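You operate a simulated robot arm through the tools that you are given. There is no shell and no other tool. Be economical: measure what you need, move in short steps, check, and stop when the job is done.

Carry out the task below with a simulated robot arm. There is one attempt and no reset: what you move stays moved.

JOB
Take the grey enamelling die on the white bench and put it away on the green bench. Put the rinse cup on the white bench away on the top of the long green table. Put the wash basket on the wooden bench away on the steel top of the roller table. Open the blue drawer, take the blue coil and leave it in the inside of the blue drawer and shut the drawer again. Take the brass carrier on the wooden bench and put it away on the top of the long green table. Put the felt ring on the steel top of the roller table. Press the row reset button three times. The order is free. Set down upright: grey enamelling die, rinse cup.

The check looks at the end state, three seconds after you hand in, the way a careful person would. Anything else that was tipped, shoved, dropped, spilled or broken makes it a failure.

ROBOT AND FRAMES
A 7-joint arm with a two-finger gripper on a trunk, on a base that drives. Base frame: it is fixed to the floor where the robot stands at the start and does not move with it; the origin is under the middle of the robot, x ahead of it, y to its left, z up; the surface under the hand at the start is at about z = 0.82. Lengths are in m, angles in rad, forces in N, time in s.
With the tool pointing down near the work surface it reaches from about 0.26 to 0.72 m from the robot's upright axis, wherever it stands. Its first joint turns from -2.897 to 2.897 rad. Places, roughly: blue coil [0.75, -2.25, 0.75]; blue drawer [-1.5, 1.7, 0.8]; brass carrier (5x5x4 cm) [0.6, -2.2, 0.8]; felt ring (4x4x2 cm) [0.6, -2.5, 0.8]; green bench [0.7, 4.6, 0.8]; grey enamelling die (3x3x5 cm) [0.8, 0, 0.8]; inside of the blue drawer [-1.6, 1.7, 0.7]; rinse cup (6x6x7 cm) [0.7, 0.4, 0.8]; row reset button [-4, 0.1, 1.3]; steel top of the roller table [0.8, -5.1, 0.8]; top of the long green table [-1.2, 7.7, 0.8]; wash basket (11x12x9 cm) [0.6, -2.1, 0.8]. Payload 2.94 kg.
The tool frame sits at the grasp point between the pads (the TCP): z along the fingers, y along the line on which they close. The tips reach 0.03 m beyond it. Largest opening 0.138 m; the body of the gripper starts 0.109 m behind the TCP.
Orientation is that of the tool frame in the base frame, as a unit quaternion [x, y, z, w]. With the fingers straight down and closing along the base's y, the tool's x points along the base's -x, its y along +y and its z along -z.

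CONTROLS
- The arm moves only by the tool send_rows. Its arguments are lists of equal length, an entry for each row: "slide": the shift along the tool's x, y, z in m, a list of three; "turn": the turn, a rotation vector about the tool's x, y, z in rad, a list of three; "fingers": the gripper command, from -1 (shut) to 1 (fully open), values between in proportion. In form: {"slide": [[dx, dy, dz], ...], "turn": [[wx, wy, wz], ...], "fingers": [fingers, ...]}. A call has 1 to 10 rows; each row shifts and turns the commanded pose from where the row before left it, along the tool's axes as they then stand. Each row takes 0.2 s and may step no farther than 0.05 m and 0.15 rad from the row before; otherwise, or with a gripper value out of range, the whole call is refused. Where a pose cannot be reached the arm comes as near as it can. A force on the tool above 40 N (or 10 N above the force at the start of the call, whichever is more), or a blocked arm, ends the call early, and 0.2 s more pass. Each finger halts on what it meets, pressing with about 30 N; the grip force reading is that of the motor and also rises with nothing between the fingers. The clock runs only during rows and for 0.2 s after the last one: add rows that do not move to give the fingers time. The reply holds the time, the measured pose of the TCP, the force on the tool along the base axes, the opening and the grip force, in the units named above and with some noise, with the torque about the TCP (base axes, N m) and any sound that the robot's microphone picked up.
- Cameras (640 x 400 px; columns grow to the right, rows downward): "scene" is now at [0.0082, 0.1425, 1.3945]; the picture's right is [0.09, -1.00, 0.00], its down [-0.46, -0.04, -0.89] and it looks along [0.88, 0.08, -0.46] (base axes); focal length 288 px, centre (320, 200). "wrist" rides on the gripper at [0.071, 0.019, -0.146] in the tool frame; the picture's right is [-0.26, 0.97, 0.00], its down [-0.85, -0.23, -0.48] and it looks along [-0.46, -0.12, 0.88] (tool axes); focal length 280 px, centre (320, 200). There is no depth. A picture from a camera that has moved, and an enlarged one, comes with that camera's place and axes in the base frame and with its lens.
- capture(camera): a new picture of that camera. The clock stands still meanwhile.
- move_column(by): slides the trunk up (or, below 0, down) by that many m; the arm and the scene camera ride with it, the base frame stays. It gives what a move gives, with no picture.
- steer(legs): drives the robot by 1 to 6 legs, each [ahead, left, turn to the left] in m, m and rad, along the robot's own axes; the way and the turn of a leg run together, so that a leg with both is an arc; at most 1.5 m and 3.142 rad a leg. The arm and the cameras ride along, it lands a little off, and it stops where it bumps. It gives what a move gives.
- aim_head(pan, tilt): turns the head with the scene camera to pan (to the left, within 1.501 rad either way) and tilt (down, from -0.506 to 1.204), counted from straight ahead of the robot. It gives what a move gives.
- zoom(camera, box): a new picture of the part [left, top, right, bottom] of that camera's present view, enlarged. The clock stands still meanwhile.
- sign_off(): hands the job in; it is judged then, once.

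Go step by step. Nothing tells you exact positions but the pictures and the camera data: compare them with the known pose of the tool, close in by small moves and look again before you grip or let go. The budget is 217 turns and 218 pictures, counting those below and the enlarged ones. Unless the task says otherwise, let go and move clear before handing in, and close with one line.

The tools are called after "Call:" as name(argument=value, ...) on one line, values as JSON. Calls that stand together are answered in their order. send_rows: Moves the arm, as the interface text tells. Its arguments: {"type":"object","properties":{"slide":{"type":"array"},"turn":{"type":"array"},"fingers":{"type":"array"}},"required":["slide","turn","fingers"]} The other tools are called the same way: move_column (by) slides the trunk up or down; steer (legs) drives the base; aim_head (pan, tilt) turns the head that bears the scene camera; capture (camera) takes a picture; zoom (camera, box) takes an enlarged picture of a part of a camera's view; sign_off () hands the job in.

At the start:

```text
time_s: 0.0
position: [0.43, 0.0396, 1.0838]
orientation: [0.0, 1.0, 0.001, -0.001]
contact_force: [-0.7, 0.3, -1.0]
moment: [0.0, 0.02, -0.01]
grip_width: 0.1378
grip_force: 0.1
trunk travel left (down, up): [-0.225, 0.229]
robot x, y, heading: [-0.0007, -0.0001, -0.001]
head pan, tilt: [0.091, 0.482]
```

scene: 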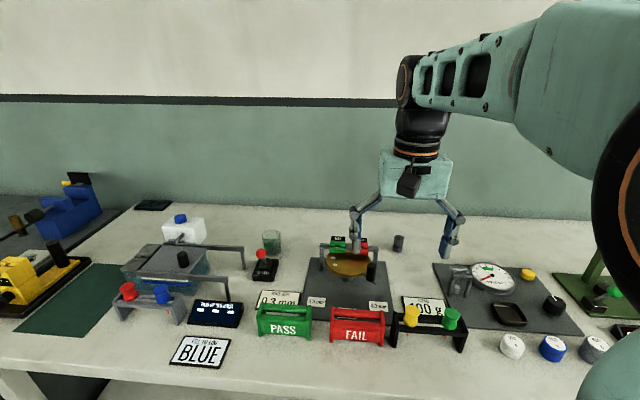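
wrist: 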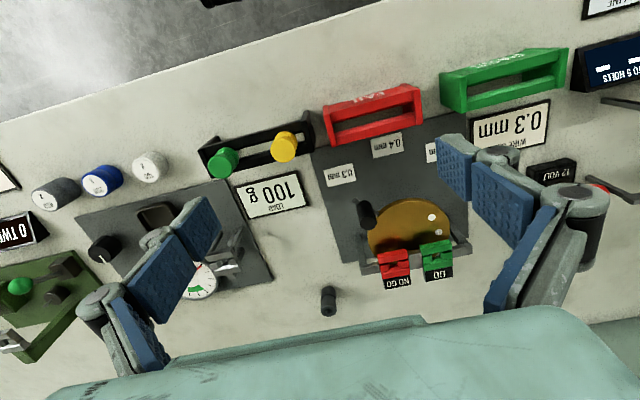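

I see the white bench ahead, with what looks like the grey die near pixel (398,243) and the glass rinse cup near (272,240). I'll zoom in on both to confirm.

Call:
zoom(camera="scene", box=[340, 200, 460, 275])

Call:
zoom(camera="scene", box=[220, 200, 340, 275])

```text
5.33 times, centred on (400, 238) of scene
camera zoom: at [0.0082, 0.1425, 1.3945], right [0.09, -1.0, 0.0], down [-0.46, -0.04, -0.89], along [0.88, 0.08, -0.46], focal length 1535 px, centre (-107, 0)
```

zoom: 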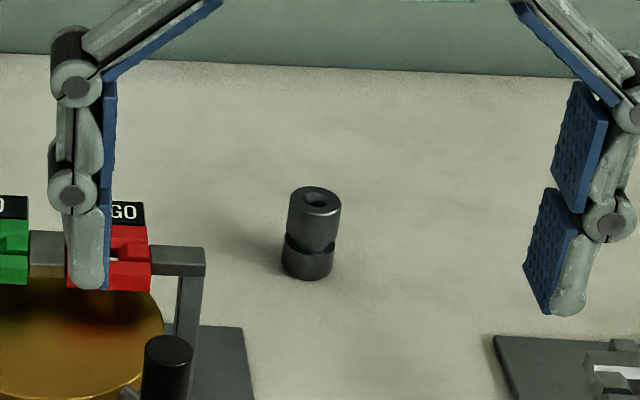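

```text
5.33 times, centred on (280, 238) of scene
camera zoom: at [0.0082, 0.1425, 1.3945], right [0.09, -1.0, 0.0], down [-0.46, -0.04, -0.89], along [0.88, 0.08, -0.46], focal length 1535 px, centre (533, 0)
```

zoom: 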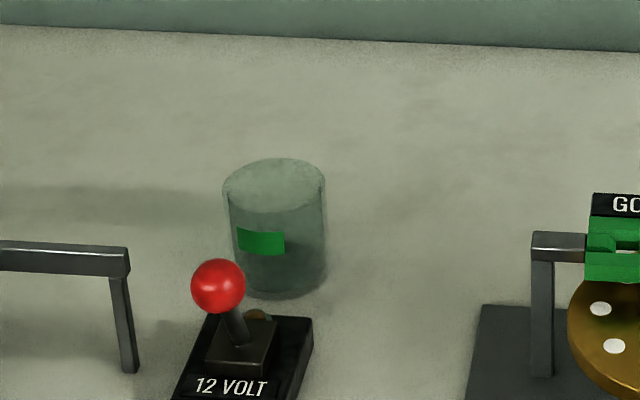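

The die stands at about [0.776, -0.038] and the cup at about [0.731, 0.361], both a little out of reach. I'll drive forward a little first.

Call:
steer(legs=[[0.15, 0, 0]])

Call:
capture(camera="scene")

Call:
capture(camera="wrist")

```text
time_s: 1.2
position: [0.509, 0.0407, 1.0821]
orientation: [0.0, 1.0, -0.001, -0.002]
contact_force: [-0.5, 0.8, 0.4]
moment: [-0.01, 0.01, 0.02]
grip_width: 0.1381
grip_force: 0.0
trunk travel left (down, up): [-0.225, 0.229]
robot x, y, heading: [0.0798, -0.0026, 0.0]
head pan, tilt: [0.091, 0.482]
stopped in leg 1: the robot was blocked; the commanded pose is now the measured one
```

```text
213 pictures are left
camera scene: at [0.0855, 0.1425, 1.3945], right [0.09, -1.0, 0.0], down [-0.46, -0.04, -0.89], along [0.88, 0.08, -0.46], focal length 288 px, centre (320, 200)
```

scene: 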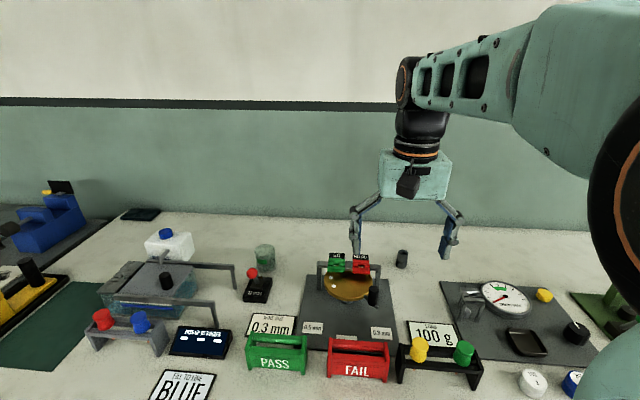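

```text
212 pictures are left
camera wrist: at [0.439, 0.0599, 1.2273], right [0.26, 0.96, 0.0], down [0.85, -0.23, 0.47], along [0.46, -0.13, -0.88], focal length 280 px, centre (320, 200)
```

wrist: 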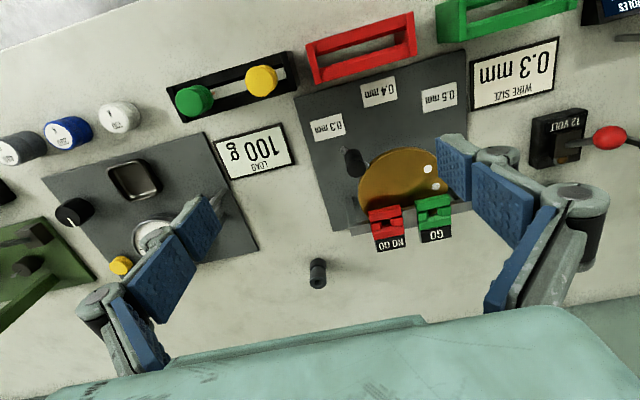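

The robot stopped at x = 0.08, against the bench, and the die at about [0.78, -0.039] is now within reach. I'll move the tool above it.

Call:
send_rows(slide=[[-0.0387, -0.0114, 0.0171], [-0.0387, -0.0114, 0.0171], [-0.0387, -0.0114, 0.0171], [-0.0387, -0.0114, 0.0171], [-0.0387, -0.0114, 0.0171], [-0.0387, -0.0114, 0.0171], [-0.0387, -0.0114, 0.0171], [0, 0, 0]], turn=[[0, 0, 0], [0, 0, 0], [0, 0, 0], [0, 0, 0], [0, 0, 0], [0, 0, 0], [0, 0, 0], [0, 0, 0]], fingers=[0.3, 0.3, 0.3, 0.3, 0.3, 0.3, 0.3, 0.3])

Call:
capture(camera="wrist")

Call:
capture(camera="scene")

```text
time_s: 3.0
position: [0.7789, -0.0407, 0.9613]
orientation: [0.0, 1.0, 0.0, -0.002]
contact_force: [0.0, 0.2, -0.6]
moment: [0.01, 0.09, -0.01]
grip_width: 0.0897
grip_force: 0.1
trunk travel left (down, up): [-0.225, 0.229]
robot x, y, heading: [0.0771, -0.0028, -0.002]
head pan, tilt: [0.091, 0.482]
```

```text
211 pictures are left
camera wrist: at [0.7106, -0.0212, 1.1077], right [0.26, 0.96, 0.0], down [0.85, -0.23, 0.47], along [0.45, -0.13, -0.88], focal length 280 px, centre (320, 200)
```

wrist: 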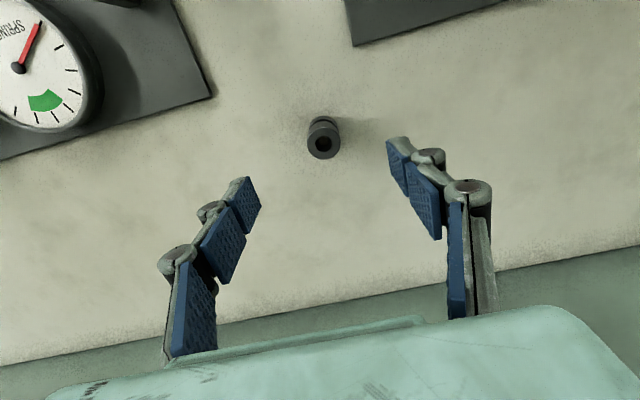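

```text
210 pictures are left
camera scene: at [0.0863, 0.1424, 1.3945], right [0.09, -1.0, 0.0], down [-0.46, -0.04, -0.89], along [0.88, 0.08, -0.46], focal length 288 px, centre (320, 200)
```

scene: 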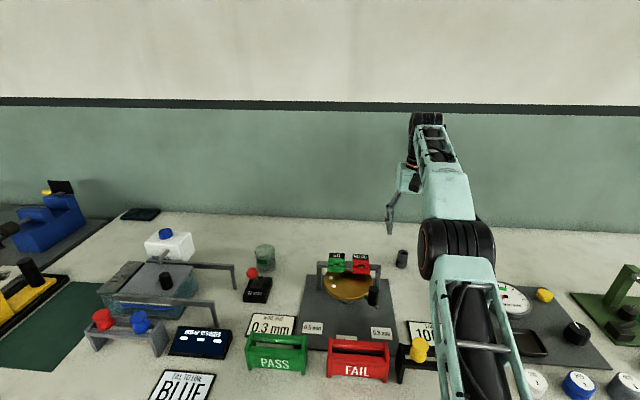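

The wrist picture puts the die at about [0.781, -0.040], right under the tool. I'll lower and grip it.

Call:
send_rows(slide=[[-0.002, 0.001, 0.035], [0, 0, 0.035], [0, 0, 0.034], [0, 0, 0], [0, 0, 0], [0, 0, 0], [0, 0, 0], [0, 0, 0]], turn=[[0, 0, 0], [0, 0, 0], [0, 0, 0], [0, 0, 0], [0, 0, 0], [0, 0, 0], [0, 0, 0], [0, 0, 0]], fingers=[0.3, 0.3, 0.3, 0.3, -1, -1, -1, -1])

Call:
capture(camera="wrist")

```text
time_s: 4.8
position: [0.7822, -0.0415, 0.8587]
orientation: [0.0, 1.0, 0.0, -0.001]
contact_force: [0.1, -0.2, -0.6]
moment: [-0.06, -0.02, 0.0]
grip_width: 0.0286
grip_force: 30.4
trunk travel left (down, up): [-0.225, 0.229]
robot x, y, heading: [0.0797, -0.0022, 0.002]
head pan, tilt: [0.091, 0.482]
```

```text
209 pictures are left
camera wrist: at [0.7133, -0.0229, 1.0028], right [0.26, 0.96, 0.0], down [0.85, -0.23, 0.47], along [0.46, -0.13, -0.88], focal length 280 px, centre (320, 200)
```

wrist: 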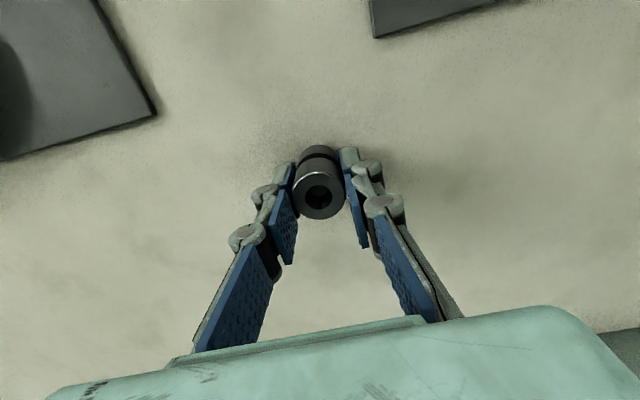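

The die is gripped at 0.0286 m. I'll lift it and draw the arm in.

Call:
send_rows(slide=[[0, 0, -0.02], [0, 0, -0.045], [0, 0, -0.045], [0, 0, -0.045], [0, 0, -0.045], [0.045, 0.01, 0], [0.045, 0.01, 0], [0.045, 0.01, 0], [0.045, 0.01, 0], [0.045, 0.01, 0]], turn=[[0, 0, 0], [0, 0, 0], [0, 0, 0], [0, 0, 0], [0, 0, 0], [0, 0, 0], [0, 0, 0], [0, 0, 0], [0, 0, 0], [0, 0, 0]], fingers=[-1, -1, -1, -1, -1, -1, -1, -1, -1, -1])

Call:
aim_head(pan=1.4, tilt=0.4)

Call:
capture(camera="scene")

```text
time_s: 7.0
position: [0.5665, 0.0108, 1.0532]
orientation: [0.0, 1.0, -0.001, -0.001]
contact_force: [0.6, -0.1, 0.1]
moment: [0.03, 0.07, 0.0]
grip_width: 0.0
grip_force: 28.6
out of reach, approached as far as the arm can: row 4, 5, 6
trunk travel left (down, up): [-0.225, 0.229]
robot x, y, heading: [0.0748, 0.001, 0.007]
head pan, tilt: [0.091, 0.482]
```

```text
time_s: 8.4
position: [0.5674, 0.01, 1.0522]
orientation: [0.0, 1.0, -0.001, -0.001]
contact_force: [0.1, -0.4, 0.2]
moment: [-0.01, 0.02, -0.01]
grip_width: 0.0
grip_force: 28.6
trunk travel left (down, up): [-0.225, 0.229]
robot x, y, heading: [0.0755, 0.0018, -0.002]
head pan, tilt: [1.4, 0.4]
```

```text
208 pictures are left
camera scene: at [0.0101, 0.2255, 1.4021], right [0.99, -0.17, 0.0], down [-0.07, -0.38, -0.92], along [0.16, 0.91, -0.39], focal length 288 px, centre (320, 200)
```

scene: 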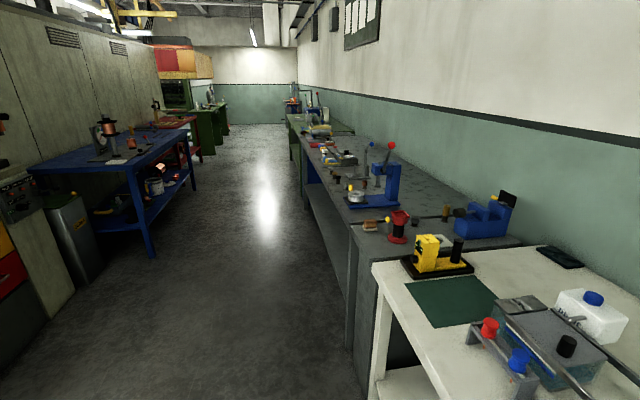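

The grip reads 0.0, so the die slipped out during the lift. I'll look for where it is now.

Call:
capture(camera="wrist")

Call:
aim_head(pan=0.0, tilt=0.482)

Call:
capture(camera="scene")

```text
207 pictures are left
camera wrist: at [0.4982, 0.0299, 1.1979], right [0.26, 0.96, 0.0], down [0.85, -0.23, 0.47], along [0.46, -0.13, -0.88], focal length 280 px, centre (320, 200)
```

wrist: 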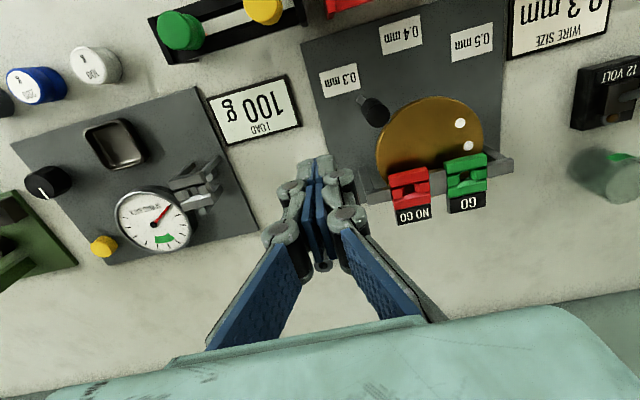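

```text
time_s: 10.0
position: [0.5687, 0.0108, 1.0533]
orientation: [0.0, 1.0, 0.0, -0.002]
contact_force: [0.0, 0.0, -0.5]
moment: [0.02, 0.03, -0.05]
grip_width: 0.0001
grip_force: 28.0
trunk travel left (down, up): [-0.225, 0.229]
robot x, y, heading: [0.0761, 0.001, -0.0]
head pan, tilt: [0.0, 0.482]
```

```text
206 pictures are left
camera scene: at [0.0856, 0.1343, 1.3945], right [0.0, -1.0, 0.0], down [-0.46, 0.0, -0.89], along [0.89, 0.0, -0.46], focal length 288 px, centre (320, 200)
```

scene: 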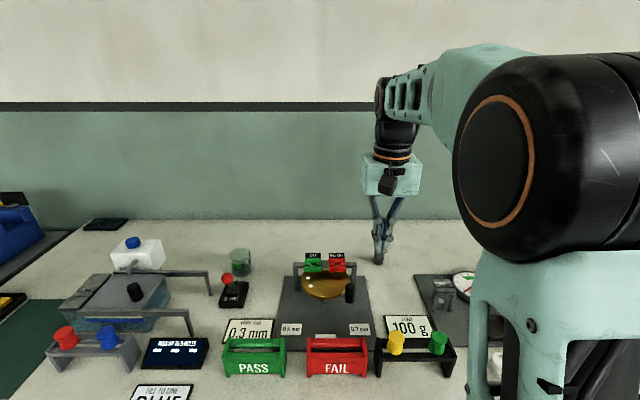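

There's a dark round shape at about (322,262) in the wrist view, which is where the die stood originally. I'll zoom in on it.

Call:
zoom(camera="wrist", box=[260, 220, 380, 295])

Call:
zoom(camera="scene", box=[320, 215, 440, 290])

```text
5.33 times, centred on (320, 258) of wrist
camera zoom: at [0.4981, 0.0299, 1.1979], right [0.26, 0.96, 0.0], down [0.85, -0.23, 0.47], along [0.46, -0.13, -0.88], focal length 1495 px, centre (320, -107)
```

zoom: 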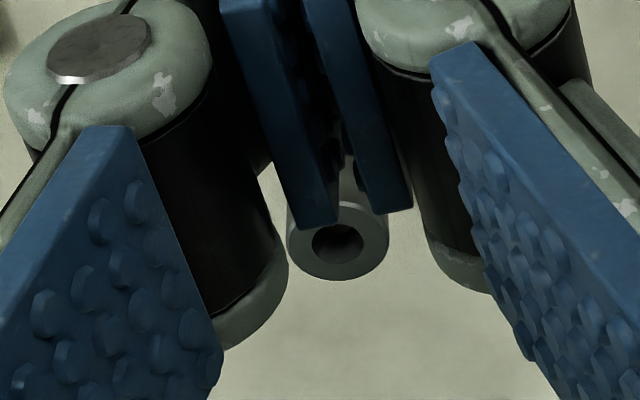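

```text
5.33 times, centred on (380, 252) of scene
camera zoom: at [0.0856, 0.1343, 1.3945], right [0.0, -1.0, 0.0], down [-0.46, 0.0, -0.89], along [0.89, 0.0, -0.46], focal length 1535 px, centre (0, -80)
```

zoom: 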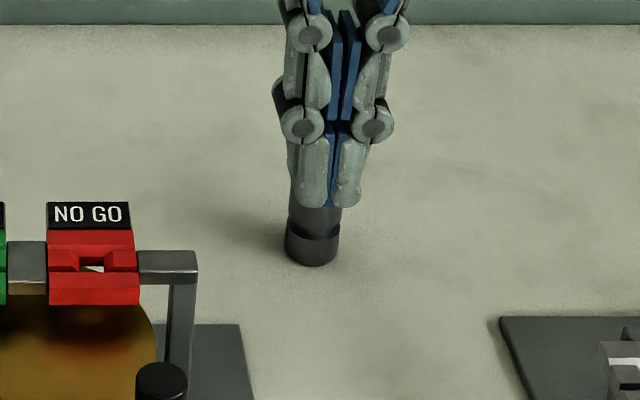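

The die still stands upright at its original spot, so it simply slipped. I'll go back and grip it lower down.

Call:
send_rows(slide=[[-0.0355, -0.0084, 0.0155], [-0.0355, -0.0084, 0.0155], [-0.0355, -0.0084, 0.0155], [-0.0355, -0.0084, 0.0155], [-0.0355, -0.0084, 0.0155], [-0.0355, -0.0084, 0.0155], [0, 0, 0], [0, 0, 0]], turn=[[0, 0, 0], [0, 0, 0], [0, 0, 0], [0, 0, 0], [0, 0, 0], [0, 0, 0], [0, 0, 0], [0, 0, 0]], fingers=[0.3, 0.3, 0.3, 0.3, 0.3, 0.3, 0.3, 0.3])

Call:
capture(camera="wrist")

```text
time_s: 11.8
position: [0.7808, -0.0422, 0.9594]
orientation: [0.001, 1.0, 0.0, -0.001]
contact_force: [-0.8, 0.0, 0.1]
moment: [0.01, -0.06, 0.02]
grip_width: 0.0898
grip_force: 0.0
trunk travel left (down, up): [-0.225, 0.229]
robot x, y, heading: [0.0785, -0.0011, 0.003]
head pan, tilt: [0.0, 0.482]
```

```text
203 pictures are left
camera wrist: at [0.7114, -0.0216, 1.1044], right [0.26, 0.96, 0.0], down [0.85, -0.23, 0.47], along [0.46, -0.13, -0.88], focal length 280 px, centre (320, 200)
```

wrist: 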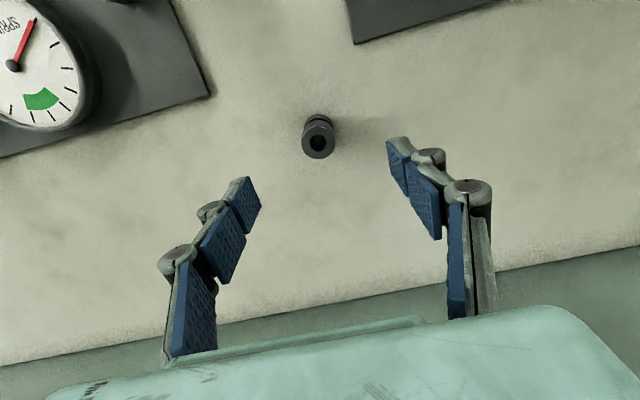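

The die is at about [0.782, -0.043]. I'll go lower this time, close, let it settle, then lift slowly by a small amount.

Call:
send_rows(slide=[[-0.001, -0.001, 0.036], [0, 0, 0.036], [0, 0, 0.036], [0, 0, 0], [0, 0, 0], [0, 0, 0], [0, 0, 0], [0, 0, 0], [0, 0, 0]], turn=[[0, 0, 0], [0, 0, 0], [0, 0, 0], [0, 0, 0], [0, 0, 0], [0, 0, 0], [0, 0, 0], [0, 0, 0], [0, 0, 0]], fingers=[0.3, 0.3, 0.3, 0.3, -1, -1, -1, -1, -1])

Call:
zoom(camera="wrist", box=[240, 110, 400, 210])

Call:
send_rows(slide=[[0, 0, -0.01], [0, 0, -0.01], [0, 0, -0.01], [0, 0, 0]], turn=[[0, 0, 0], [0, 0, 0], [0, 0, 0], [0, 0, 0]], fingers=[-1, -1, -1, -1])

Call:
zoom(camera="wrist", box=[240, 110, 400, 210])

```text
time_s: 13.8
position: [0.7819, -0.0413, 0.849]
orientation: [0.001, 1.0, 0.0, -0.001]
contact_force: [-0.1, 0.0, 0.7]
moment: [0.02, -0.03, -0.01]
grip_width: 0.0281
grip_force: 30.5
trunk travel left (down, up): [-0.225, 0.229]
robot x, y, heading: [0.0777, 0.0024, -0.003]
head pan, tilt: [0.0, 0.482]
```

```text
4.00 times, centred on (320, 160) of wrist
camera zoom: at [0.7121, -0.0218, 0.9944], right [0.26, 0.96, 0.0], down [0.85, -0.23, 0.47], along [0.46, -0.13, -0.88], focal length 1122 px, centre (320, 360)
```

zoom: 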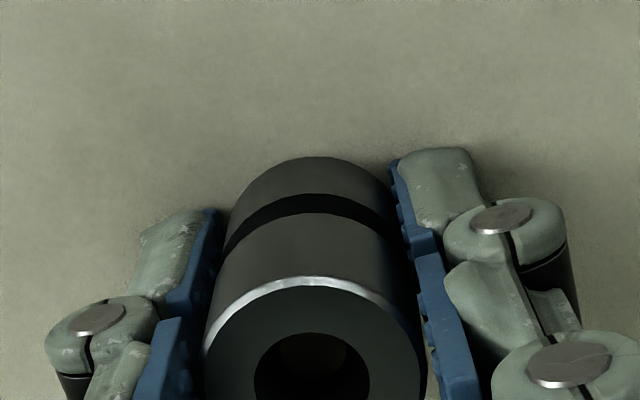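

```text
time_s: 14.8
position: [0.7804, -0.0403, 0.882]
orientation: [0.0, 1.0, 0.0, -0.002]
contact_force: [-0.2, 0.3, 0.5]
moment: [-0.01, -0.04, -0.02]
grip_width: 0.0285
grip_force: 30.7
trunk travel left (down, up): [-0.225, 0.229]
robot x, y, heading: [0.0764, -0.0015, -0.002]
head pan, tilt: [0.0, 0.482]
```

```text
4.00 times, centred on (320, 160) of wrist
camera zoom: at [0.7106, -0.0206, 1.0262], right [0.26, 0.96, 0.0], down [0.85, -0.23, 0.47], along [0.46, -0.13, -0.88], focal length 1122 px, centre (320, 360)
```

zoom: 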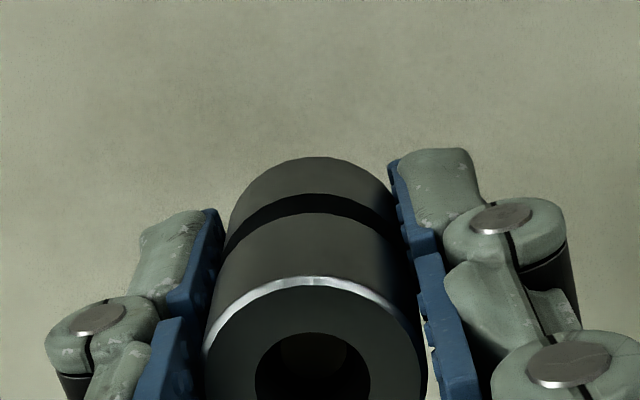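

The die is held with no slip. Higher up, that reach was out of range last time, so I'll lift modestly and then draw back on a diagonal.

Call:
send_rows(slide=[[0, 0, -0.02], [0, 0, -0.025], [0.02, 0, -0.02], [0.035, 0, -0.02], [0.035, 0, -0.02], [0.035, 0, -0.02], [0.035, 0, -0.02], [0.035, 0, -0.02], [0.035, 0, -0.02], [0.035, 0, -0.01]], turn=[[0, 0, 0], [0, 0, 0], [0, 0, 0], [0, 0, 0], [0, 0, 0], [0, 0, 0], [0, 0, 0], [0, 0, 0], [0, 0, 0], [0, 0, 0]], fingers=[-1, -1, -1, -1, -1, -1, -1, -1, -1, -1])

Call:
capture(camera="wrist")

```text
time_s: 17.0
position: [0.5144, -0.0414, 1.0773]
orientation: [0.0, 1.0, -0.001, -0.002]
contact_force: [0.3, 0.7, -0.7]
moment: [0.04, 0.0, 0.0]
grip_width: 0.0282
grip_force: 30.4
trunk travel left (down, up): [-0.225, 0.229]
robot x, y, heading: [0.0793, -0.0003, 0.001]
head pan, tilt: [0.0, 0.482]
```

```text
200 pictures are left
camera wrist: at [0.4441, -0.0227, 1.2216], right [0.26, 0.96, 0.0], down [0.85, -0.23, 0.47], along [0.46, -0.13, -0.88], focal length 280 px, centre (320, 200)
```

wrist: 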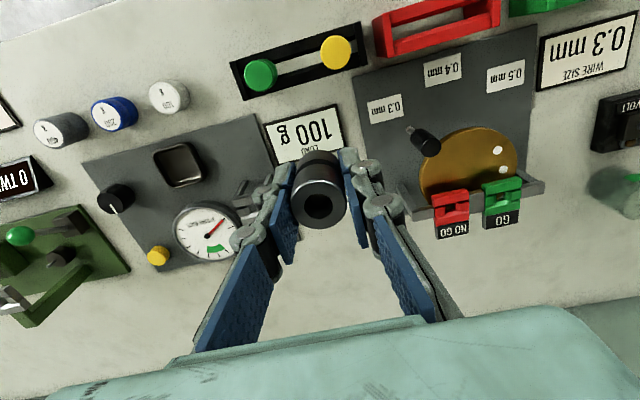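

The die is secure, and the aisle to the left is clear. I'll back off and strafe left to the green bench near y = 4.6.

Call:
steer(legs=[[-0.38, 0, 0], [0, 1.5, 0], [0, 1.5, 0], [0, 1.3, 0]])

Call:
capture(camera="scene")

```text
time_s: 56.8
position: [0.2462, 4.2867, 1.077]
orientation: [0.025, 1.0, 0.0, -0.001]
contact_force: [-0.2, 0.4, -0.4]
moment: [0.01, 0.0, -0.02]
grip_width: 0.028
grip_force: 29.8
trunk travel left (down, up): [-0.225, 0.229]
robot x, y, heading: [-0.19, 4.3533, -0.051]
head pan, tilt: [0.0, 0.482]
```

```text
199 pictures are left
camera scene: at [-0.1726, 4.4853, 1.3945], right [-0.05, -1.0, 0.0], down [-0.46, 0.02, -0.89], along [0.88, -0.05, -0.46], focal length 288 px, centre (320, 200)
```

scene: 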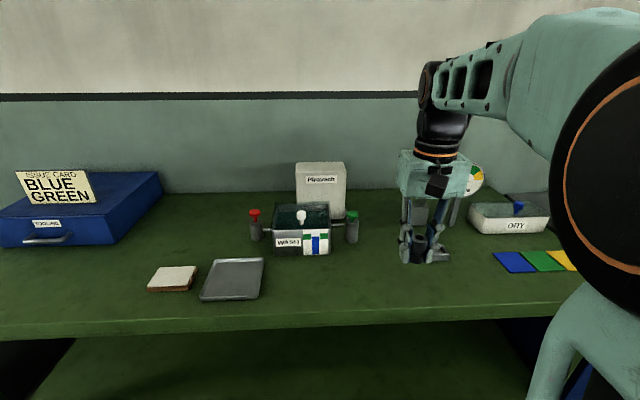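

The green bench is ahead with a clear area around [0.43, 4.26]. I'll move the die over it.

Call:
send_rows(slide=[[-0.0308, -0.0029, 0.032], [-0.0308, -0.0029, 0.032], [-0.0308, -0.0029, 0.032], [-0.0308, -0.0029, 0.032], [-0.0308, -0.0029, 0.032], [-0.0308, -0.0029, 0.032], [0, 0, 0]], turn=[[0, 0, 0], [0, 0, 0], [0, 0, 0], [0, 0, 0], [0, 0, 0], [0, 0, 0], [0, 0, 0]], fingers=[-1, -1, -1, -1, -1, -1, -1])

Call:
capture(camera="scene")

Call:
capture(camera="wrist")

```text
time_s: 58.4
position: [0.4274, 4.2559, 0.8822]
orientation: [0.027, 1.0, 0.0, -0.001]
contact_force: [0.2, 1.1, -0.6]
moment: [-0.03, 0.01, 0.01]
grip_width: 0.028
grip_force: 30.5
trunk travel left (down, up): [-0.225, 0.229]
robot x, y, heading: [-0.186, 4.3552, -0.048]
head pan, tilt: [0.0, 0.482]
```

```text
198 pictures are left
camera scene: at [-0.1723, 4.4852, 1.3945], right [-0.05, -1.0, 0.0], down [-0.46, 0.02, -0.89], along [0.88, -0.05, -0.46], focal length 288 px, centre (320, 200)
```

scene: 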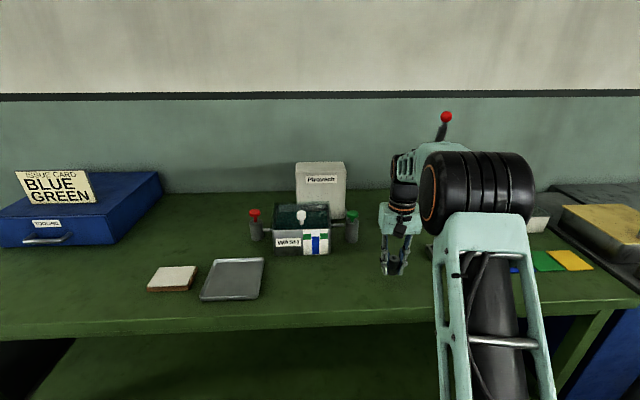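

```text
197 pictures are left
camera wrist: at [0.3597, 4.2799, 1.0269], right [0.31, 0.95, 0.0], down [0.84, -0.28, 0.47], along [0.45, -0.15, -0.88], focal length 280 px, centre (320, 200)
```

wrist: 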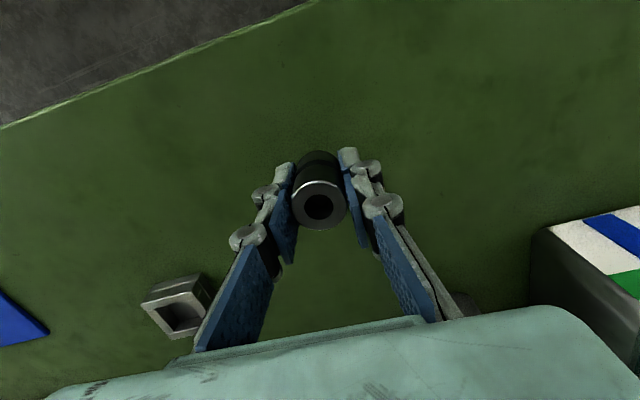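

The spot is clear. I'll lower in small steps to feel for contact.

Call:
send_rows(slide=[[0, 0, 0.015], [0, 0, 0.008], [0, 0, 0.004], [0, 0, 0.003], [0, 0, 0.002], [0, 0, 0]], turn=[[0, 0, 0], [0, 0, 0], [0, 0, 0], [0, 0, 0], [0, 0, 0], [0, 0, 0]], fingers=[-1, -1, -1, -1, -1, -1])

Call:
zoom(camera="scene", box=[340, 220, 460, 295])

```text
time_s: 59.8
position: [0.4296, 4.2603, 0.8526]
orientation: [0.026, 1.0, 0.0, -0.003]
contact_force: [0.5, 0.3, -0.3]
moment: [0.0, 0.03, 0.0]
grip_width: 0.0279
grip_force: 29.8
trunk travel left (down, up): [-0.225, 0.229]
robot x, y, heading: [-0.1866, 4.3542, -0.055]
head pan, tilt: [0.0, 0.482]
```

```text
5.33 times, centred on (400, 258) of scene
camera zoom: at [-0.1725, 4.4853, 1.3945], right [-0.05, -1.0, 0.0], down [-0.46, 0.02, -0.89], along [0.88, -0.05, -0.46], focal length 1535 px, centre (-107, -107)
```

zoom: 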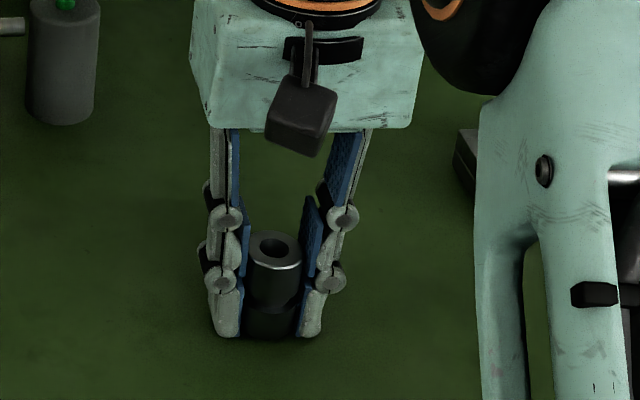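

It's nearly down with no contact force yet. I'll keep going in millimetre steps.

Call:
send_rows(slide=[[0, 0, 0.0015], [0, 0, 0.001], [0, 0, 0.001], [0, 0, 0]], turn=[[0, 0, 0], [0, 0, 0], [0, 0, 0], [0, 0, 0]], fingers=[-1, -1, -1, -1])

```text
time_s: 60.8
position: [0.4298, 4.2603, 0.8486]
orientation: [0.026, 1.0, 0.0, -0.001]
contact_force: [-1.3, 0.4, 5.1]
moment: [0.04, 0.01, 0.01]
grip_width: 0.028
grip_force: 30.0
trunk travel left (down, up): [-0.225, 0.229]
robot x, y, heading: [-0.1883, 4.3521, -0.053]
head pan, tilt: [0.0, 0.482]
```

Contact at 5 N, so the die is standing on the bench. I'll open, rise and back away.

Call:
send_rows(slide=[[0, 0, 0], [0, 0, 0], [0, 0, 0], [0, 0, -0.04], [0, 0, -0.05], [0, 0, -0.05], [0.035, 0, -0.03], [0.04, 0, -0.02], [0.04, 0, 0], [0.04, 0, 0]], turn=[[0, 0, 0], [0, 0, 0], [0, 0, 0], [0, 0, 0], [0, 0, 0], [0, 0, 0], [0, 0, 0], [0, 0, 0], [0, 0, 0], [0, 0, 0]], fingers=[-0.1, -0.1, -0.1, 0.1, 0.2, 0.2, 0.2, 0.2, 0.2, 0.2])

Call:
capture(camera="scene")

```text
time_s: 63.0
position: [0.2735, 4.2681, 1.0406]
orientation: [0.027, 1.0, -0.001, -0.002]
contact_force: [0.3, 0.8, 0.2]
moment: [-0.02, 0.04, -0.01]
grip_width: 0.0831
grip_force: 0.1
trunk travel left (down, up): [-0.225, 0.229]
robot x, y, heading: [-0.1904, 4.3508, -0.054]
head pan, tilt: [0.0, 0.482]
```

```text
195 pictures are left
camera scene: at [-0.1728, 4.4853, 1.3945], right [-0.05, -1.0, 0.0], down [-0.46, 0.02, -0.89], along [0.89, -0.05, -0.46], focal length 288 px, centre (320, 200)
```

scene: 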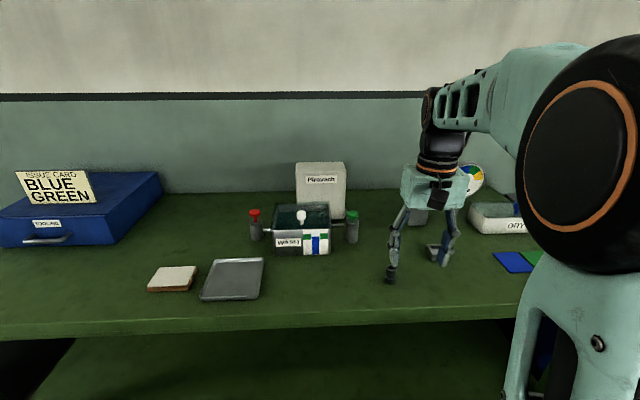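

The die stands upright on the green bench. Now I'll go back for the rinse cup.

Call:
steer(legs=[[-0.1, 0, 0.052], [0, -1.5, 0], [0, -1.5, 0], [0, -1.05, 0]])

Call:
capture(camera="scene")

```text
time_s: 99.4
position: [0.1989, 0.2011, 1.0413]
orientation: [0.003, 1.0, 0.0, -0.001]
contact_force: [0.6, -0.7, 0.5]
moment: [-0.02, -0.02, 0.0]
grip_width: 0.0828
grip_force: 0.0
trunk travel left (down, up): [-0.225, 0.229]
robot x, y, heading: [-0.2644, 0.2656, -0.008]
head pan, tilt: [0.0, 0.482]
```

```text
194 pictures are left
camera scene: at [-0.2568, 0.3985, 1.3945], right [-0.01, -1.0, 0.0], down [-0.46, 0.0, -0.89], along [0.89, 0.0, -0.46], focal length 288 px, centre (320, 200)
```

scene: 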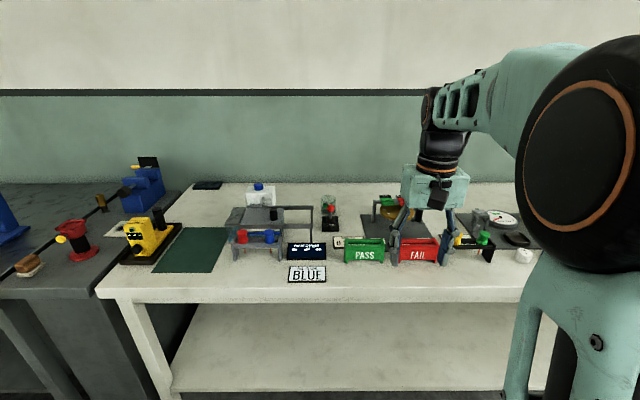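

The cup is behind the 12-volt switch. I'll drive up to the bench.

Call:
steer(legs=[[0.31, 0.05, 0.008]])

Call:
capture(camera="scene")

Call:
capture(camera="wrist")

```text
time_s: 101.6
position: [0.5209, 0.2569, 1.0416]
orientation: [-0.002, 1.0, 0.0, -0.002]
contact_force: [-0.1, -0.1, -0.2]
moment: [-0.02, 0.01, -0.03]
grip_width: 0.0826
grip_force: 0.1
trunk travel left (down, up): [-0.225, 0.229]
robot x, y, heading: [0.0547, 0.314, 0.008]
head pan, tilt: [0.0, 0.482]
```

```text
193 pictures are left
camera scene: at [0.0633, 0.4484, 1.3945], right [0.0, -1.0, 0.0], down [-0.46, 0.0, -0.89], along [0.89, 0.0, -0.46], focal length 288 px, centre (320, 200)
```

scene: 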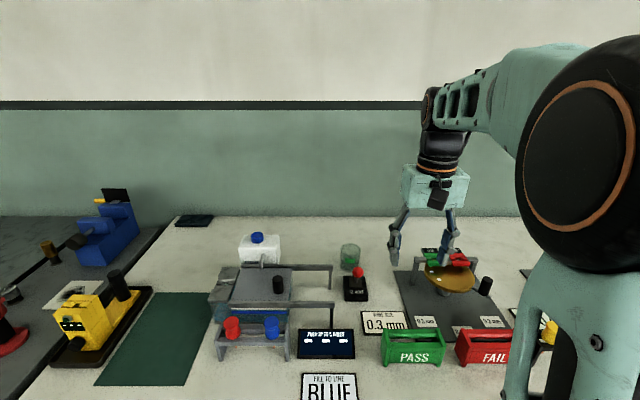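

```text
192 pictures are left
camera wrist: at [0.4517, 0.2743, 1.1861], right [0.26, 0.97, 0.0], down [0.85, -0.23, 0.47], along [0.46, -0.12, -0.88], focal length 280 px, centre (320, 200)
```

wrist: 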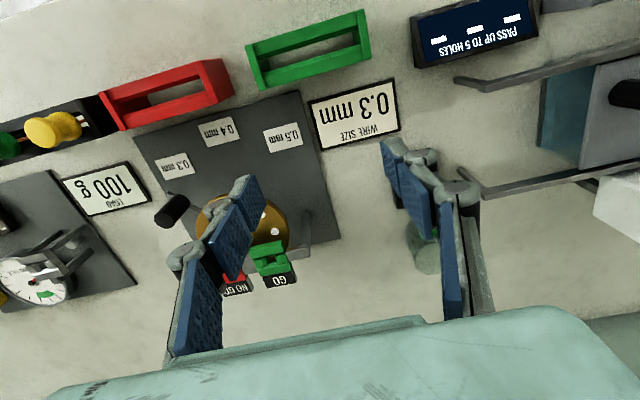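

The cup is at about [0.734, 0.361]. I'll move the tool above it with the fingers opened a bit wider.

Call:
send_rows(slide=[[-0.0355, 0.0173, 0.0128], [-0.0355, 0.0173, 0.0128], [-0.0355, 0.0173, 0.0128], [-0.0355, 0.0173, 0.0128], [-0.0355, 0.0173, 0.0128], [-0.0355, 0.0173, 0.0128], [0, 0, 0]], turn=[[0, 0, 0], [0, 0, 0], [0, 0, 0], [0, 0, 0], [0, 0, 0], [0, 0, 0], [0, 0, 0]], fingers=[0.5, 0.5, 0.5, 0.5, 0.5, 0.5, 0.5])

Call:
capture(camera="wrist")

Call:
zoom(camera="scene", box=[280, 200, 440, 300])

```text
time_s: 103.2
position: [0.7364, 0.36, 0.965]
orientation: [-0.002, 1.0, -0.001, -0.002]
contact_force: [0.3, 0.0, 0.2]
moment: [0.0, 0.04, 0.01]
grip_width: 0.1035
grip_force: 0.0
trunk travel left (down, up): [-0.225, 0.229]
robot x, y, heading: [0.0578, 0.3153, 0.005]
head pan, tilt: [0.0, 0.482]
```

```text
191 pictures are left
camera wrist: at [0.6671, 0.3798, 1.1097], right [0.26, 0.97, 0.0], down [0.85, -0.23, 0.47], along [0.46, -0.12, -0.88], focal length 280 px, centre (320, 200)
```

wrist: 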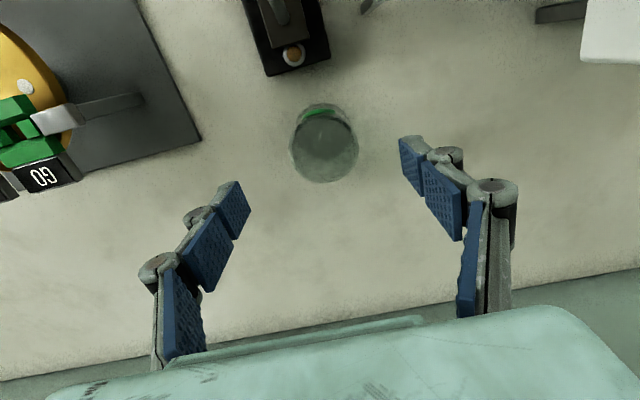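

```text
4.00 times, centred on (360, 250) of scene
camera zoom: at [0.0635, 0.4484, 1.3945], right [0.0, -1.0, 0.0], down [-0.46, 0.0, -0.89], along [0.89, 0.0, -0.46], focal length 1151 px, centre (160, 0)
```

zoom: 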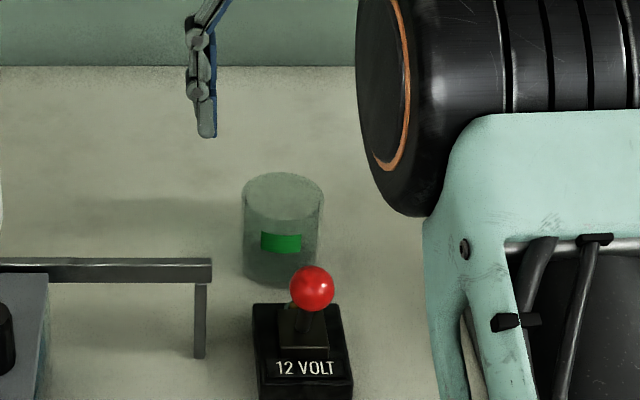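

The cup rim centre is at about [0.737, 0.365]. I'll shift 4 mm left, lower, close and lift by 2 cm as a check.

Call:
send_rows(slide=[[-0.001, 0.004, 0.036], [0, 0, 0.037], [0, 0, 0.037], [0, 0, 0], [0, 0, 0], [0, 0, 0], [0, 0, 0], [0, 0, 0], [0, 0, 0]], turn=[[0, 0, 0], [0, 0, 0], [0, 0, 0], [0, 0, 0], [0, 0, 0], [0, 0, 0], [0, 0, 0], [0, 0, 0], [0, 0, 0]], fingers=[0.5, 0.5, 0.5, 0.5, -1, -1, -1, -1, -1])

Call:
send_rows(slide=[[0, 0, -0.01], [0, 0, -0.01], [0, 0, 0]], turn=[[0, 0, 0], [0, 0, 0], [0, 0, 0]], fingers=[-1, -1, -1])

Call:
capture(camera="wrist")

Call:
zoom(camera="scene", box=[280, 200, 440, 300])

```text
time_s: 105.2
position: [0.7335, 0.3643, 0.8544]
orientation: [-0.002, 1.0, 0.0, -0.001]
contact_force: [-0.6, 1.2, -0.1]
moment: [0.0, 0.0, 0.02]
grip_width: 0.0583
grip_force: 30.2
trunk travel left (down, up): [-0.225, 0.229]
robot x, y, heading: [0.0557, 0.3119, 0.004]
head pan, tilt: [0.0, 0.482]
```

```text
time_s: 106.0
position: [0.7353, 0.3647, 0.8759]
orientation: [-0.002, 1.0, -0.001, -0.002]
contact_force: [-0.3, 0.1, 0.2]
moment: [-0.03, -0.02, -0.02]
grip_width: 0.058
grip_force: 30.4
trunk travel left (down, up): [-0.225, 0.229]
robot x, y, heading: [0.0564, 0.3141, 0.004]
head pan, tilt: [0.0, 0.482]
```

```text
189 pictures are left
camera wrist: at [0.6652, 0.383, 1.0192], right [0.26, 0.97, 0.0], down [0.85, -0.23, 0.47], along [0.46, -0.12, -0.88], focal length 280 px, centre (320, 200)
```

wrist: 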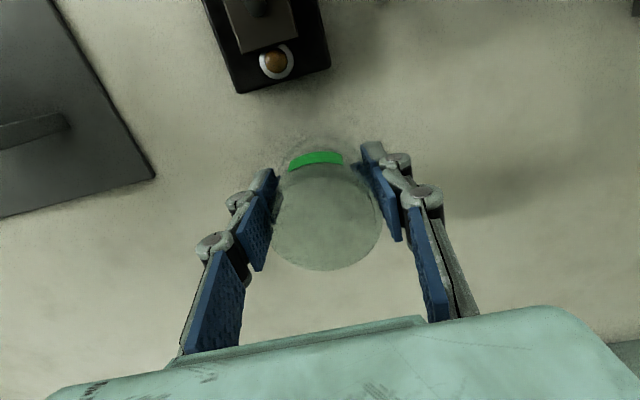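

```text
4.00 times, centred on (360, 250) of scene
camera zoom: at [0.0633, 0.4484, 1.3945], right [0.0, -1.0, 0.0], down [-0.46, 0.0, -0.89], along [0.89, 0.0, -0.46], focal length 1151 px, centre (160, 0)
```

zoom: 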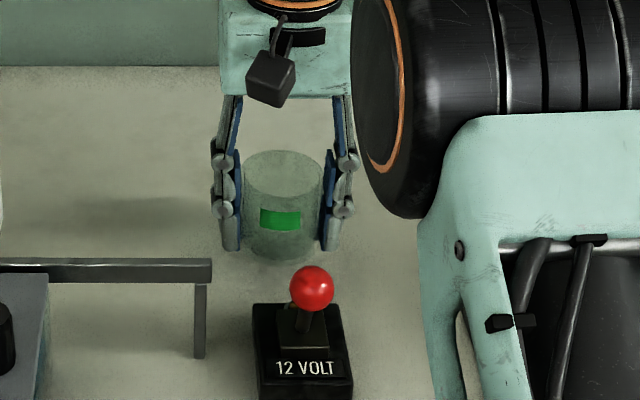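

The cup is held level. I'll lift it over the switch ball, then draw back.

Call:
send_rows(slide=[[0, 0, -0.03], [0, 0, -0.035], [0, 0, -0.03], [0.025, 0, -0.02], [0.035, -0.01, -0.02], [0.04, -0.015, -0.02], [0.04, -0.015, -0.02], [0.04, -0.015, -0.01], [0.04, -0.01, 0], [0.03, 0, 0]], turn=[[0, 0, 0], [0, 0, 0], [0, 0, 0], [0, 0, 0], [0, 0, 0], [0, 0, 0], [0, 0, 0], [0, 0, 0], [0, 0, 0], [0, 0, 0]], fingers=[-1, -1, -1, -1, -1, -1, -1, -1, -1, -1])

Call:
capture(camera="scene")

```text
time_s: 108.2
position: [0.4828, 0.2994, 1.0593]
orientation: [-0.002, 1.0, 0.0, -0.001]
contact_force: [0.6, 0.9, -0.4]
moment: [0.0, 0.0, -0.01]
grip_width: 0.0581
grip_force: 30.3
trunk travel left (down, up): [-0.225, 0.229]
robot x, y, heading: [0.0537, 0.3151, 0.003]
head pan, tilt: [0.0, 0.482]
```

```text
187 pictures are left
camera scene: at [0.0631, 0.4484, 1.3945], right [0.0, -1.0, 0.0], down [-0.46, 0.0, -0.89], along [0.89, 0.0, -0.46], focal length 288 px, centre (320, 200)
```

scene: 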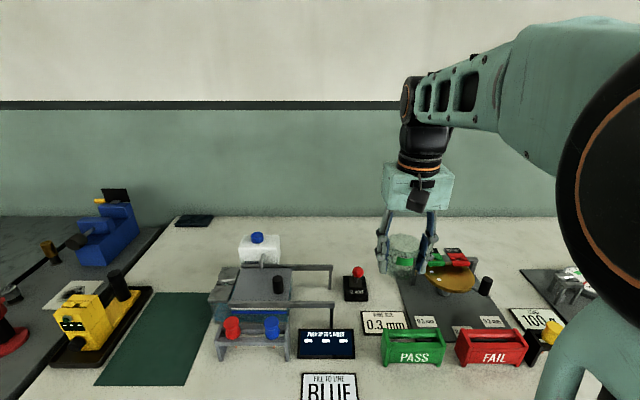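

The cup is held. Next I'll back off and drive left to about y = 6, then look toward the long green table.

Call:
steer(legs=[[-0.36, 0, 0], [0, 1.5, 0], [0, 1.5, 0], [0, 1.5, 0.02], [0, 1.0, 0.02]])

Call:
aim_head(pan=1.45, tilt=0.45)

Call:
capture(camera="scene")

```text
time_s: 158.4
position: [-0.087, 5.8687, 1.0592]
orientation: [-0.028, 1.0, 0.0, -0.002]
contact_force: [-0.3, -0.4, -0.8]
moment: [-0.01, -0.01, -0.01]
grip_width: 0.0558
grip_force: 29.4
trunk travel left (down, up): [-0.225, 0.229]
robot x, y, heading: [-0.5135, 5.8627, 0.054]
head pan, tilt: [0.0, 0.482]
```

```text
time_s: 159.9
position: [-0.0874, 5.8685, 1.0595]
orientation: [-0.029, 1.0, -0.001, -0.002]
contact_force: [0.4, -0.2, -0.8]
moment: [0.0, 0.0, -0.04]
grip_width: 0.0551
grip_force: 30.1
trunk travel left (down, up): [-0.225, 0.229]
robot x, y, heading: [-0.5178, 5.8594, 0.057]
head pan, tilt: [1.45, 0.45]
```

```text
186 pictures are left
camera scene: at [-0.6002, 6.0822, 1.3974], right [1.0, -0.07, 0.0], down [-0.03, -0.43, -0.9], along [0.06, 0.9, -0.44], focal length 288 px, centre (320, 200)
```

scene: 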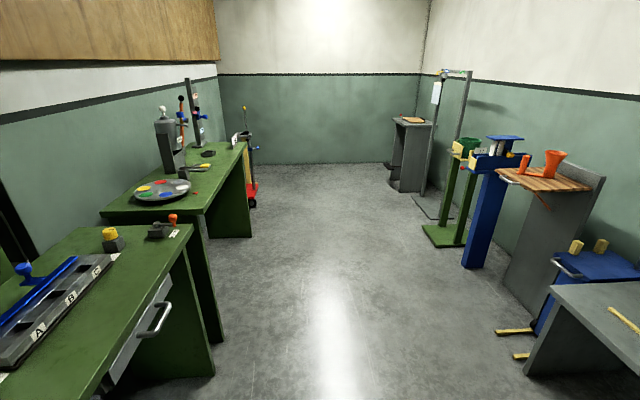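

The long green table is the far one, spanning y about 7.2–8.3 with its front edge at x about -1.03. The grip width has shrunk slightly, so I'll check the cup first.

Call:
capture(camera="wrist")

Call:
zoom(camera="scene", box=[80, 80, 280, 205])

```text
185 pictures are left
camera wrist: at [-0.1576, 5.8845, 1.2039], right [0.21, 0.98, 0.0], down [0.86, -0.18, 0.47], along [0.46, -0.1, -0.88], focal length 280 px, centre (320, 200)
```

wrist: 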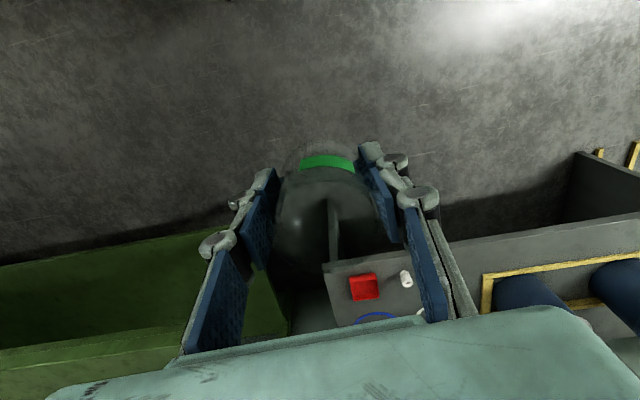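

```text
3.20 times, centred on (180, 142) of scene
camera zoom: at [-0.6002, 6.0822, 1.3974], right [1.0, -0.07, 0.0], down [-0.03, -0.43, -0.9], along [0.06, 0.9, -0.44], focal length 921 px, centre (768, 384)
```

zoom: 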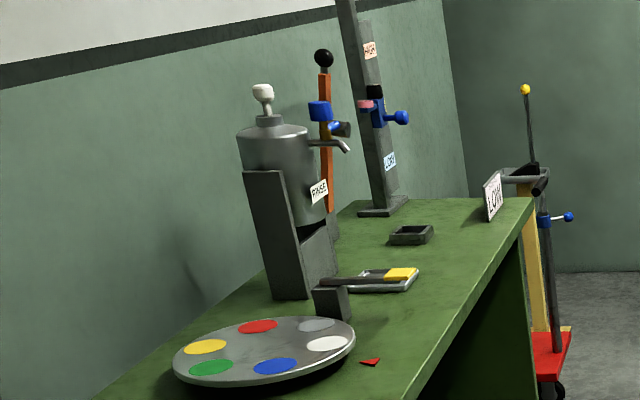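

Call:
zoom(camera="wrist", box=[220, 120, 444, 260])

Call:
steer(legs=[[0.28, 0, -0.056], [0, 1.5, 0], [0, 0.4, 0], [0, 0, 3.1]])

Call:
aim_head(pan=0.2, tilt=0.5)

Call:
capture(camera="scene")

Call:
capture(camera="wrist")

```text
2.86 times, centred on (332, 190) of wrist
camera zoom: at [-0.1576, 5.8845, 1.2039], right [0.21, 0.98, 0.0], down [0.86, -0.18, 0.47], along [0.46, -0.1, -0.88], focal length 801 px, centre (286, 229)
```

zoom: 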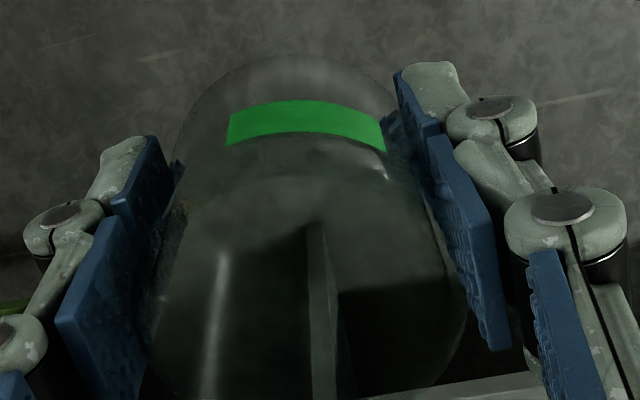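

```text
time_s: 185.5
position: [-0.6231, 7.8168, 1.0593]
orientation: [0.998, -0.06, 0.002, -0.001]
contact_force: [-0.6, 0.5, -0.2]
moment: [-0.01, 0.03, 0.04]
grip_width: 0.0544
grip_force: 29.9
trunk travel left (down, up): [-0.225, 0.229]
robot x, y, heading: [-0.1984, 7.7523, 3.021]
head pan, tilt: [1.45, 0.45]
```

```text
time_s: 186.9
position: [-0.6233, 7.8174, 1.0587]
orientation: [0.998, -0.059, 0.002, 0.0]
contact_force: [0.2, -0.4, -0.1]
moment: [0.01, -0.01, 0.0]
grip_width: 0.0545
grip_force: 30.2
trunk travel left (down, up): [-0.225, 0.229]
robot x, y, heading: [-0.1994, 7.7535, 3.022]
head pan, tilt: [0.201, 0.499]
```

```text
182 pictures are left
camera scene: at [-0.2289, 7.5991, 1.3929], right [-0.08, 1.0, 0.0], down [0.48, 0.04, -0.88], along [-0.88, -0.07, -0.48], focal length 288 px, centre (320, 200)
```

scene: 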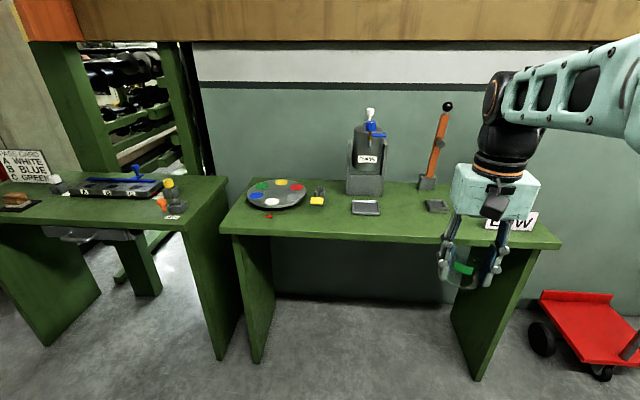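

```text
181 pictures are left
camera wrist: at [-0.5538, 7.7903, 1.2039], right [-0.37, -0.93, 0.0], down [-0.82, 0.33, 0.47], along [-0.44, 0.18, -0.88], focal length 280 px, centre (320, 200)
```

wrist: 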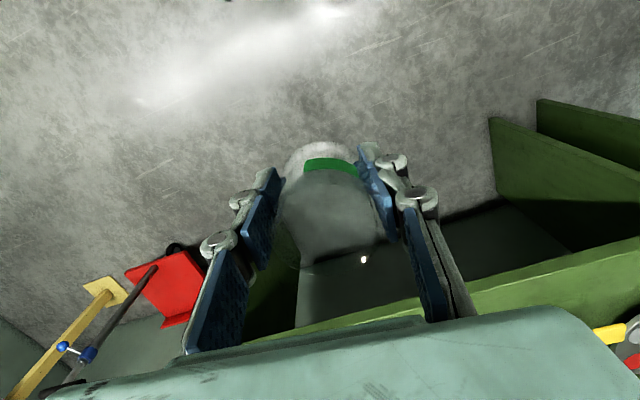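

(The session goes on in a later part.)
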